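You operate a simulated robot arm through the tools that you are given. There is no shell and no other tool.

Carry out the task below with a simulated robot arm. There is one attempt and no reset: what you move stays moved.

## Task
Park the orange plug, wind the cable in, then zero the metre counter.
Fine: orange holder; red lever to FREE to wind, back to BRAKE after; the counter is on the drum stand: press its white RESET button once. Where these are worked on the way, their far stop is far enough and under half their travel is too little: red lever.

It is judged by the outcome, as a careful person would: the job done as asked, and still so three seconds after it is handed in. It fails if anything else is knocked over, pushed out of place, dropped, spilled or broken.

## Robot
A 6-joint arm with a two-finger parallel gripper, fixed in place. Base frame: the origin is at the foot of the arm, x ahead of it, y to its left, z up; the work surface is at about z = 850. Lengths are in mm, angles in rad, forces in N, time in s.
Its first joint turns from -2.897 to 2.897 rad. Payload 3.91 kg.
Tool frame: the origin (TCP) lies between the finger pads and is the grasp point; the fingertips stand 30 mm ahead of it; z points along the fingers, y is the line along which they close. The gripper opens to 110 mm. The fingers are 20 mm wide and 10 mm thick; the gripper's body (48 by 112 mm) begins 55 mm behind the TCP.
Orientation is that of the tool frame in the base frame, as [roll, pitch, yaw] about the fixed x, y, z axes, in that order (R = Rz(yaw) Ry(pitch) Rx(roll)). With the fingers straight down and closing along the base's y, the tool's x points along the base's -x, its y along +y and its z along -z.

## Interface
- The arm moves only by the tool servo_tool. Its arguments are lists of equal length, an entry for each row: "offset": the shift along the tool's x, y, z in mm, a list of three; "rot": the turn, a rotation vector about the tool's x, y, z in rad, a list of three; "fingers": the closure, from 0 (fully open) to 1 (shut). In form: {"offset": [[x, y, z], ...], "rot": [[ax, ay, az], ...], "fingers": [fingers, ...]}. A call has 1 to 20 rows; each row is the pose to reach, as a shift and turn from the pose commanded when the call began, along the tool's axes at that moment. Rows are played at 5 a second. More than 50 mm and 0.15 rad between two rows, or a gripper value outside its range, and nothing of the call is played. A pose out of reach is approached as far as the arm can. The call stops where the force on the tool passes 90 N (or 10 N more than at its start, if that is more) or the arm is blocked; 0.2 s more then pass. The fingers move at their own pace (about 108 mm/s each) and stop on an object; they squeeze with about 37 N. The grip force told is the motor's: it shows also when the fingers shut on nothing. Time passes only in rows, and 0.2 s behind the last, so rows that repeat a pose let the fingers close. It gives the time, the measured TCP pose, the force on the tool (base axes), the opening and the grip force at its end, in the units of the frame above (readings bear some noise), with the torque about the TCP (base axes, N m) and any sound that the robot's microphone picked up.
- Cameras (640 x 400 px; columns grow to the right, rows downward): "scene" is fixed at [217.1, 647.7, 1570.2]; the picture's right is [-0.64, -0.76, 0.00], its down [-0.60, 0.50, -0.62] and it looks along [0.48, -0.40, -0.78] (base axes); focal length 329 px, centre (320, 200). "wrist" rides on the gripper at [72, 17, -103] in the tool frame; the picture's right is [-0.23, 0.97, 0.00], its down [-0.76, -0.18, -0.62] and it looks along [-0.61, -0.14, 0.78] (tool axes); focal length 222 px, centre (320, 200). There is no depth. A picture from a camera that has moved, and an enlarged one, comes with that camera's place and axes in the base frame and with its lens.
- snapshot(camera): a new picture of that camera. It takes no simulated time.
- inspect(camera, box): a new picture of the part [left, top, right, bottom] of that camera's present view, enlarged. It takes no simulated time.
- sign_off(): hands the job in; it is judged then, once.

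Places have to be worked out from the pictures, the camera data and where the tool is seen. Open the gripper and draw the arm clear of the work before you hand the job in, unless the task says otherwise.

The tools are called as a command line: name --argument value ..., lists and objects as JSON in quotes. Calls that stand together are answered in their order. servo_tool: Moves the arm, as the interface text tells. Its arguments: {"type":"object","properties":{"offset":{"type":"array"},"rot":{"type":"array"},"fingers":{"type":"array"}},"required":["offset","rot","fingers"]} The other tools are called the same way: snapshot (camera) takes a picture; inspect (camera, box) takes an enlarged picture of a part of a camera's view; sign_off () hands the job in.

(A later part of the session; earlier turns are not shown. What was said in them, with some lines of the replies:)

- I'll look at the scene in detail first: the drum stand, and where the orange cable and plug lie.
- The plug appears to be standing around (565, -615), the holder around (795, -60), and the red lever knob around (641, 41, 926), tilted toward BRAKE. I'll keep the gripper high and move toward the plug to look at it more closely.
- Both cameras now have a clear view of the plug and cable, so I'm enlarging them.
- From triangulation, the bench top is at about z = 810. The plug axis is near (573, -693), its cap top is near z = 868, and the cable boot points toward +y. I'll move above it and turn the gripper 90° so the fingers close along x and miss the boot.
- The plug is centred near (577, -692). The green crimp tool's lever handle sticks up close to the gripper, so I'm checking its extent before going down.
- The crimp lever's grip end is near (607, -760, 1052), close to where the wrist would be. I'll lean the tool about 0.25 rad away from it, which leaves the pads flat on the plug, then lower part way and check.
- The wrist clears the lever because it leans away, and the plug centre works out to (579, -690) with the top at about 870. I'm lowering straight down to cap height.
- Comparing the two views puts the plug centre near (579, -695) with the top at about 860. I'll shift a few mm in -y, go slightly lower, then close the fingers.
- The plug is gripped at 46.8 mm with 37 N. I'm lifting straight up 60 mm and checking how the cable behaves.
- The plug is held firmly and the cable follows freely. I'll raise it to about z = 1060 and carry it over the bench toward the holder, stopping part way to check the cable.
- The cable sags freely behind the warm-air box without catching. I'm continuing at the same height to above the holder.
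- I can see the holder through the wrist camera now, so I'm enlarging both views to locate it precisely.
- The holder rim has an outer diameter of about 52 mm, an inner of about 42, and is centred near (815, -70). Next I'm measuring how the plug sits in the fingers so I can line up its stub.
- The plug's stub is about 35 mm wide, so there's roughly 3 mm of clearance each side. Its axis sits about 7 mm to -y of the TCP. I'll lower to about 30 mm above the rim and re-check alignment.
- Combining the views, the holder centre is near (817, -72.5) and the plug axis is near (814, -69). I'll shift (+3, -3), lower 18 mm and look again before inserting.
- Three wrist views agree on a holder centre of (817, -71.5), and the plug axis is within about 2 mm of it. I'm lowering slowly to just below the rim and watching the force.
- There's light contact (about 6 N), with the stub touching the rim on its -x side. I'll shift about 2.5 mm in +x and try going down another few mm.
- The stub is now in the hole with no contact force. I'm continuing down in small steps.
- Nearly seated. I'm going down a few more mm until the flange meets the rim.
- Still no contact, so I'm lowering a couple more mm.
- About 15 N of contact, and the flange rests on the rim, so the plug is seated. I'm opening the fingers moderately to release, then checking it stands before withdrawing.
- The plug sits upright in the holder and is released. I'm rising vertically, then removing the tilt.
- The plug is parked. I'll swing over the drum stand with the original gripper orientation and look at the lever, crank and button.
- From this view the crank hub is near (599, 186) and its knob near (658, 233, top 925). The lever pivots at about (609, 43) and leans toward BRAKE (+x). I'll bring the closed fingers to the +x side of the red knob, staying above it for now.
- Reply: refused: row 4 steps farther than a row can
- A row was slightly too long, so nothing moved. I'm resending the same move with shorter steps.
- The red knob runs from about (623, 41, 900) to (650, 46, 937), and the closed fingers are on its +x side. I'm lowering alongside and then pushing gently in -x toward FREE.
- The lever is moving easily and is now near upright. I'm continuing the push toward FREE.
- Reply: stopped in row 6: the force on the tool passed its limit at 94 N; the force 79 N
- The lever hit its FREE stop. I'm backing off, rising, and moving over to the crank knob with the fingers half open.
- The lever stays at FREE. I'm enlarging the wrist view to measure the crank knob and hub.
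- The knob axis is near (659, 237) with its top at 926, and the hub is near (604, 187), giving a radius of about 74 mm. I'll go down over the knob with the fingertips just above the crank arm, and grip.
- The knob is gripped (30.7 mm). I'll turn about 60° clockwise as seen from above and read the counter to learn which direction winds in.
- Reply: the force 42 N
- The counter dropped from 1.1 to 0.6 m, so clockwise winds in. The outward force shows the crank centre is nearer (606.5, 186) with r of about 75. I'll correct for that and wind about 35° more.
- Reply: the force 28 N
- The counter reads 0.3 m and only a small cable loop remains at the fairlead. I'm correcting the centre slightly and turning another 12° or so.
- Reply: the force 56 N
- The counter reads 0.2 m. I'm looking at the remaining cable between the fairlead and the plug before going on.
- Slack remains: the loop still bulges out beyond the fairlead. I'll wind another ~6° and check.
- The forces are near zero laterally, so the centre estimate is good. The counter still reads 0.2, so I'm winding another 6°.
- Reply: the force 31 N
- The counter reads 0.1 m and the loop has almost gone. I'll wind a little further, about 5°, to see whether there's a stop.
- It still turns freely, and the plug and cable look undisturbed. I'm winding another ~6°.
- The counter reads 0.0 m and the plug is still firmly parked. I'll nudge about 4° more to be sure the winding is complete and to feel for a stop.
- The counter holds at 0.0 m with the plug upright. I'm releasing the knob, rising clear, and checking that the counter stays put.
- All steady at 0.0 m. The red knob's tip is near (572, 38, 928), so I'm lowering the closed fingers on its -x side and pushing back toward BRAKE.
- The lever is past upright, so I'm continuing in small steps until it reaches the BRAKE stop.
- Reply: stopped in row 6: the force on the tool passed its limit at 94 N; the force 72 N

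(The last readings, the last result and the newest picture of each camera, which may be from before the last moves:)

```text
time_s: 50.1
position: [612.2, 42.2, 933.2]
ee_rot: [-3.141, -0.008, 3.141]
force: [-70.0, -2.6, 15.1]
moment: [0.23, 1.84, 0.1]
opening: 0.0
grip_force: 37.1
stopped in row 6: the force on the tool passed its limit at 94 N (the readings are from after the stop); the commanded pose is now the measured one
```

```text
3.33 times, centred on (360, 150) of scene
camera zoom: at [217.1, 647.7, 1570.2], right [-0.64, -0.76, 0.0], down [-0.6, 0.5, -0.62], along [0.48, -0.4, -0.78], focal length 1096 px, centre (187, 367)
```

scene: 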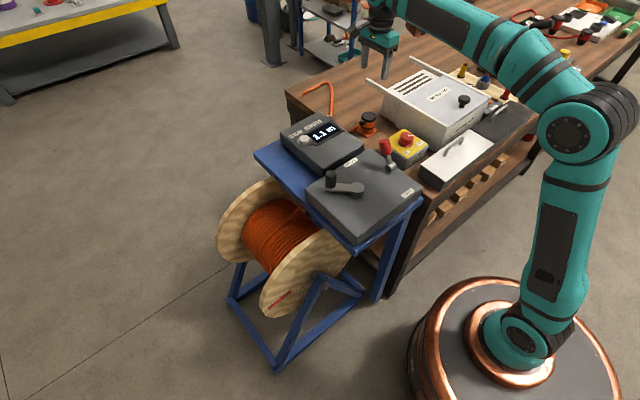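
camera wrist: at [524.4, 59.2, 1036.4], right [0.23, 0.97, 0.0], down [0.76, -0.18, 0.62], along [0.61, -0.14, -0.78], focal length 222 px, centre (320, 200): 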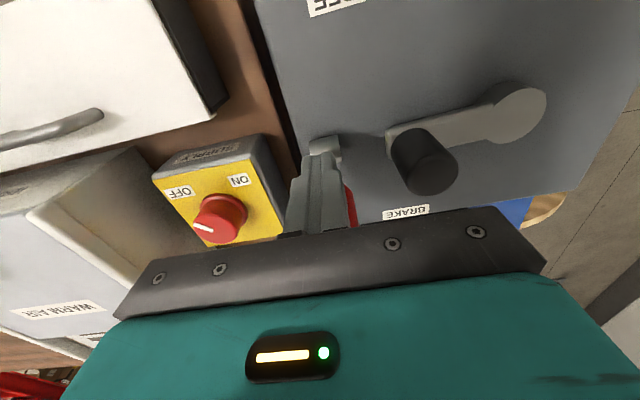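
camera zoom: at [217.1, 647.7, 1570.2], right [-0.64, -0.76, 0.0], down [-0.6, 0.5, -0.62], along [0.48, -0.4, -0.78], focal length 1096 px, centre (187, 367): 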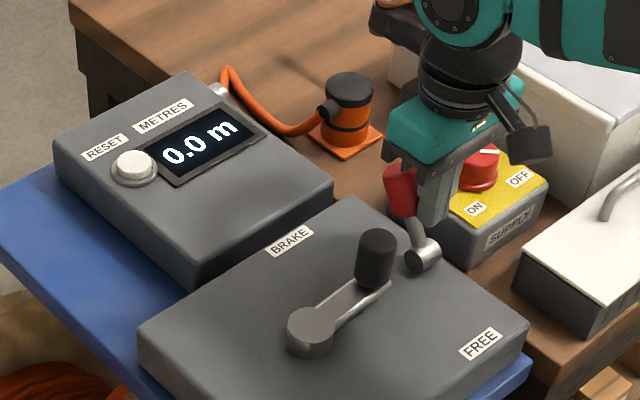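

The lever is at its BRAKE stop. I'm backing off, rising, and moving toward the counter with the fingers closed to locate the white RESET button.

servo_tool --offset '[[20, 0, 0], [20, 0, -45], [20, 0, -87], [-22, 22, -87], [-64, 44, -87], [-106, 66, -87], [-148, 88, -87], [-188, 108, -87], [-188, 108, -87]]' --rot '[[0, -0.008, 0], [0, -0.008, 0], [0, -0.008, 0], [0, -0.008, 0], [0, -0.008, 0], [0, -0.008, 0], [0, -0.008, 0], [0, -0.008, 0], [0, -0.008, 0]]' --fingers '[1, 1, 1, 1, 1, 1, 1, 1, 1]'

snapshot --camera "wrist"

inspect --camera "scene" --box '[280, 90, 440, 210]'

```text
time_s: 52.1
position: [805.5, 150.8, 1016.0]
ee_rot: [-3.141, 0.002, -3.141]
force: [-0.2, -0.1, 0.2]
moment: [0.0, 0.01, 0.0]
opening: 0.2
grip_force: 37.3
```

```text
taken
camera wrist: at [732.7, 167.3, 1120.1], right [0.23, 0.97, 0.0], down [0.76, -0.18, 0.62], along [0.61, -0.14, -0.78], focal length 222 px, centre (320, 200)
```

wrist: 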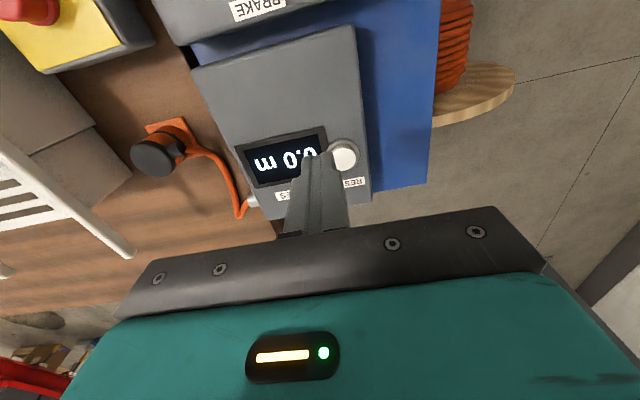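

```text
3.33 times, centred on (360, 150) of scene
camera zoom: at [217.1, 647.7, 1570.2], right [-0.64, -0.76, 0.0], down [-0.6, 0.5, -0.62], along [0.48, -0.4, -0.78], focal length 1096 px, centre (187, 367)
```

zoom: 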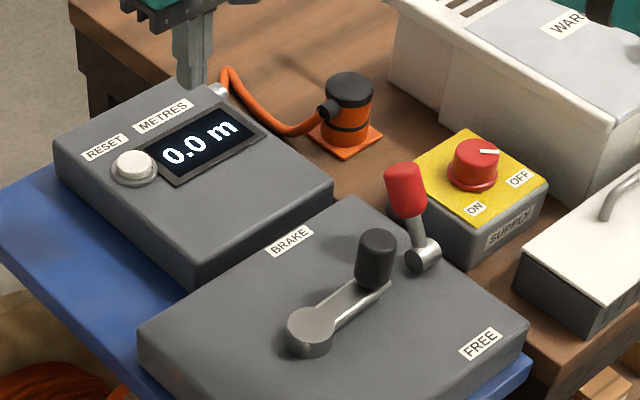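

The lever is back exactly at its original BRAKE position and the plug is parked. The button top is near (866.5, 165.5, 866), so I'm moving the closed fingertips above it.

servo_tool --offset '[[-30, 7, 0], [-61, 14.7, 0], [-61, 14.7, 40], [-61, 14.7, 75], [-61, 14.7, 104], [-61, 14.7, 104]]' --rot '[[0, 0, 0], [0, 0, 0], [0, 0, 0], [0, 0, 0], [0, 0, 0], [0, 0, 0]]' --fingers '[1, 1, 1, 1, 1, 1]'

snapshot --camera "wrist"

inspect --camera "scene" --box '[270, 100, 350, 160]'

```text
time_s: 53.5
position: [867.6, 165.4, 912.4]
ee_rot: [-3.141, 0.0, 3.141]
force: [0.6, -0.6, 0.0]
moment: [-0.01, -0.02, 0.01]
opening: 0.0
grip_force: 37.4
```

```text
taken
camera wrist: at [793.7, 181.9, 1015.9], right [0.23, 0.97, 0.0], down [0.76, -0.18, 0.62], along [0.61, -0.14, -0.78], focal length 222 px, centre (320, 200)
```

wrist: 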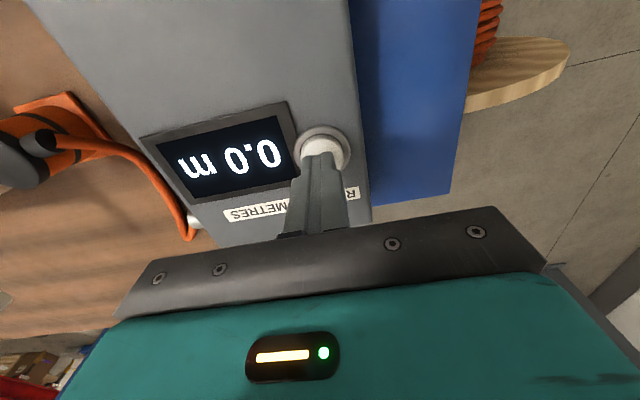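

```text
6.67 times, centred on (310, 130) of scene
camera zoom: at [217.1, 647.7, 1570.2], right [-0.64, -0.76, 0.0], down [-0.6, 0.5, -0.62], along [0.48, -0.4, -0.78], focal length 2191 px, centre (387, 667)
```

zoom: 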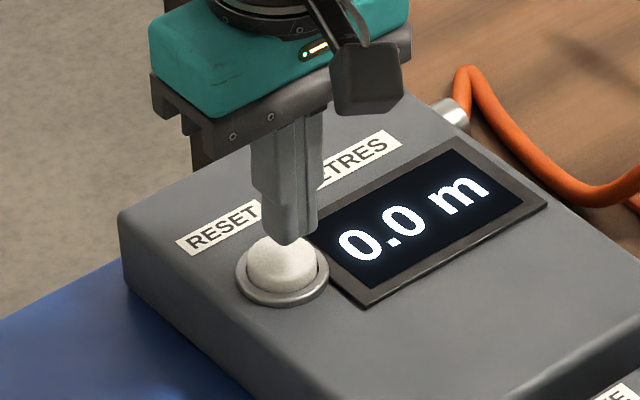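

The tip is centred on the button within about 2 mm. I'll lower until it's nearly touching, then press down in small steps, watching force and sound.

servo_tool --offset '[[1, 1, 6], [1, 1, 11], [1, 1, 13], [1, 1, 15], [1, 1, 17], [1, 1, 17]]' --rot '[[0, 0, 0], [0, 0, 0], [0, 0, 0], [0, 0, 0], [0, 0, 0], [0, 0, 0]]' --fingers '[1, 1, 1, 1, 1, 1]'

inspect --camera "scene" --box '[270, 100, 350, 160]'

```text
time_s: 54.9
position: [864.3, 166.3, 896.5]
ee_rot: [3.14, 0.001, 3.142]
force: [0.6, 0.7, -0.5]
moment: [0.0, 0.0, 0.0]
opening: 0.0
grip_force: 37.2
```

```text
6.67 times, centred on (310, 130) of scene
camera zoom: at [217.1, 647.7, 1570.2], right [-0.64, -0.76, 0.0], down [-0.6, 0.5, -0.62], along [0.48, -0.4, -0.78], focal length 2191 px, centre (387, 667)
```

zoom: 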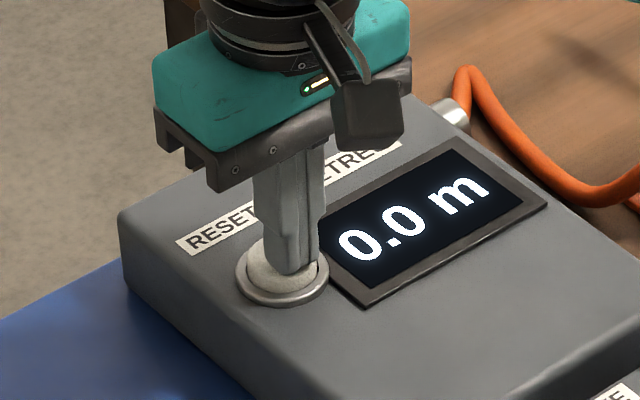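

Nearly touching. I'm shifting about 2 mm to centre, then pressing in small steps.

servo_tool --offset '[[-2, 2, 0], [-2, 2, 1.5], [-2, 2, 3], [-2, 2, 4.5], [-2, 2, 4.5]]' --rot '[[0, 0, 0], [0, 0, 0], [0, 0, 0], [0, 0, 0], [0, 0, 0]]' --fingers '[1, 1, 1, 1, 1]'

inspect --camera "scene" --box '[270, 100, 350, 160]'

```text
time_s: 56.1
position: [866.8, 167.1, 890.9]
ee_rot: [3.14, 0.003, -3.141]
force: [0.5, 0.1, 1.9]
moment: [-0.04, -0.01, 0.0]
opening: 0.0
grip_force: 35.8
```

```text
6.67 times, centred on (310, 130) of scene
camera zoom: at [217.1, 647.7, 1570.2], right [-0.64, -0.76, 0.0], down [-0.6, 0.5, -0.62], along [0.48, -0.4, -0.78], focal length 2191 px, centre (387, 667)
```

zoom: 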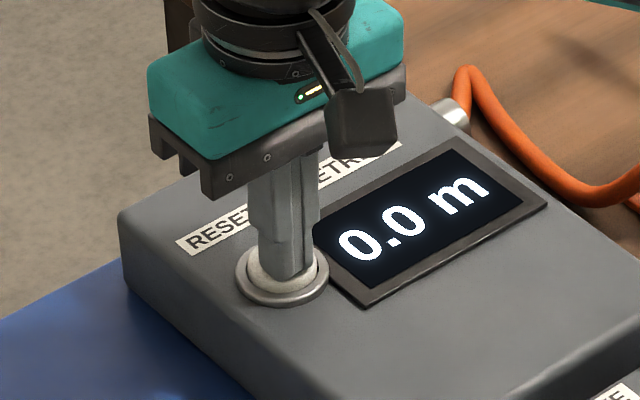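

Light contact, about 2 N. I'm pressing further in the same stroke.

servo_tool --offset '[[0, 0, 1.5], [0, 0, 3], [0, 0, 4], [0, 0, 4]]' --rot '[[0, 0, 0], [0, 0, 0], [0, 0, 0], [0, 0, 0]]' --fingers '[1, 1, 1, 1]'

inspect --camera "scene" --box '[270, 100, 350, 160]'

```text
time_s: 57.1
position: [866.7, 168.3, 887.5]
ee_rot: [-3.141, 0.002, 3.141]
force: [-0.6, -1.5, 4.3]
moment: [-0.08, -0.05, 0.0]
opening: 0.0
grip_force: 36.9
heard: click
```

```text
6.67 times, centred on (310, 130) of scene
camera zoom: at [217.1, 647.7, 1570.2], right [-0.64, -0.76, 0.0], down [-0.6, 0.5, -0.62], along [0.48, -0.4, -0.78], focal length 2191 px, centre (387, 667)
```

zoom: 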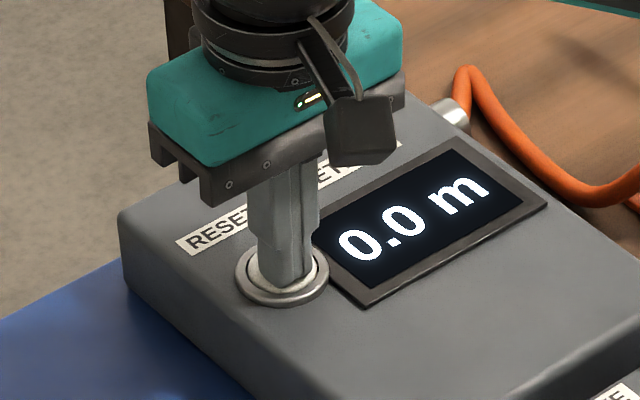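

A click was heard, so the RESET press has registered once. I'm releasing straight up, drawing the arm well clear, and opening the gripper.

servo_tool --offset '[[0, 0, -15], [0, 0, -50], [0, 0, -95], [0, 0, -140], [40, -10, -165], [85, -25, -180], [130, -40, -190], [175, -55, -200], [220, -70, -210], [265, -85, -220], [265, -85, -220]]' --rot '[[0, 0, 0], [0, 0, 0], [0, 0, 0], [0, 0, 0], [0, 0, 0], [0, 0, 0], [0, 0, 0], [0, 0, 0], [0, 0, 0], [0, 0, 0], [0, 0, 0]]' --fingers '[1, 1, 1, 1, 0.8, 0.5, 0.2, 0, 0, 0, 0]'

snapshot --camera "scene"

inspect --camera "scene" --box '[280, 90, 440, 210]'

snapshot --camera "wrist"

```text
time_s: 59.5
position: [602.4, 83.3, 1107.1]
ee_rot: [-3.141, 0.002, 3.14]
force: [1.1, 0.7, 0.7]
moment: [0.0, 0.03, 0.02]
opening: 109.8
grip_force: 0.0
```

```text
taken
```

scene: 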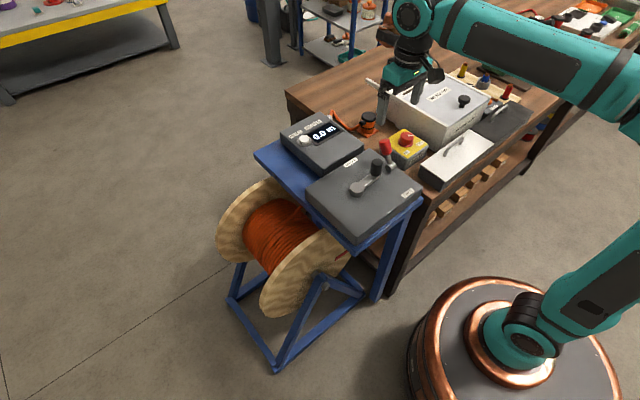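

```text
3.33 times, centred on (360, 150) of scene
camera zoom: at [217.1, 647.7, 1570.2], right [-0.64, -0.76, 0.0], down [-0.6, 0.5, -0.62], along [0.48, -0.4, -0.78], focal length 1096 px, centre (187, 367)
```

zoom: 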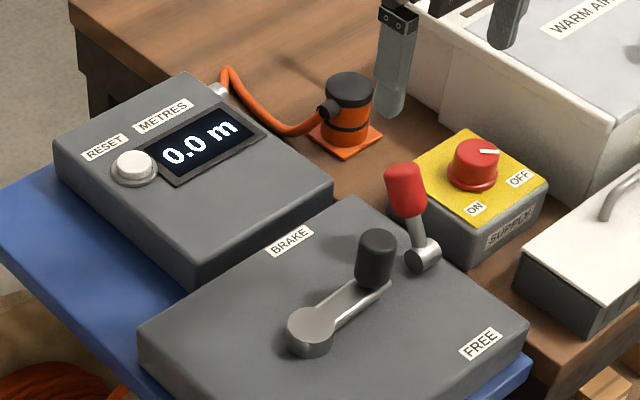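

```text
taken
camera wrist: at [529.1, 100.8, 1210.6], right [0.23, 0.97, 0.0], down [0.76, -0.18, 0.62], along [0.61, -0.14, -0.78], focal length 222 px, centre (320, 200)
```

wrist: 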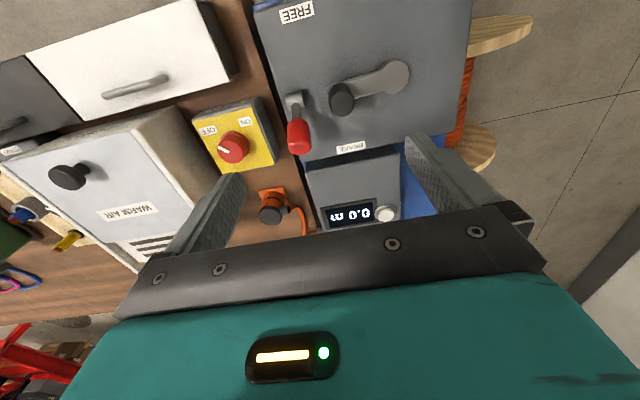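

The plug is upright in the orange holder, the cable is wound in, and the lever is at BRAKE. The counter shows 0.0 m after one RESET click, nothing else has moved, and the arm is clear with the gripper open, so I'm handing the job in.

sign_off

```text
The job is handed in.
```

The orange plug is parked in its holder, the cable is wound in, and the metre counter reads 0.0 m.

- **Plug:** it is seated upright in the orange holder with its flange resting on the rim. I checked this again after letting go and after winding.
- **Winding:** I pushed the red lever to its FREE stop and turned the crank clockwise until the counter fell from 1.1 m to 0.0 m. A short slack length of cable still lies between the drum stand and the plug. I stopped there so as not to pull the plug out.
- **Brake:** the lever is back against its BRAKE stop, in the same place it started.
- **Counter:** I pressed the white RESET button once and heard one click. The display already read 0.0 m from winding, so it did not visibly change.

In the last pictures nothing else had been moved or knocked over. The arm is clear of the work with the gripper open.
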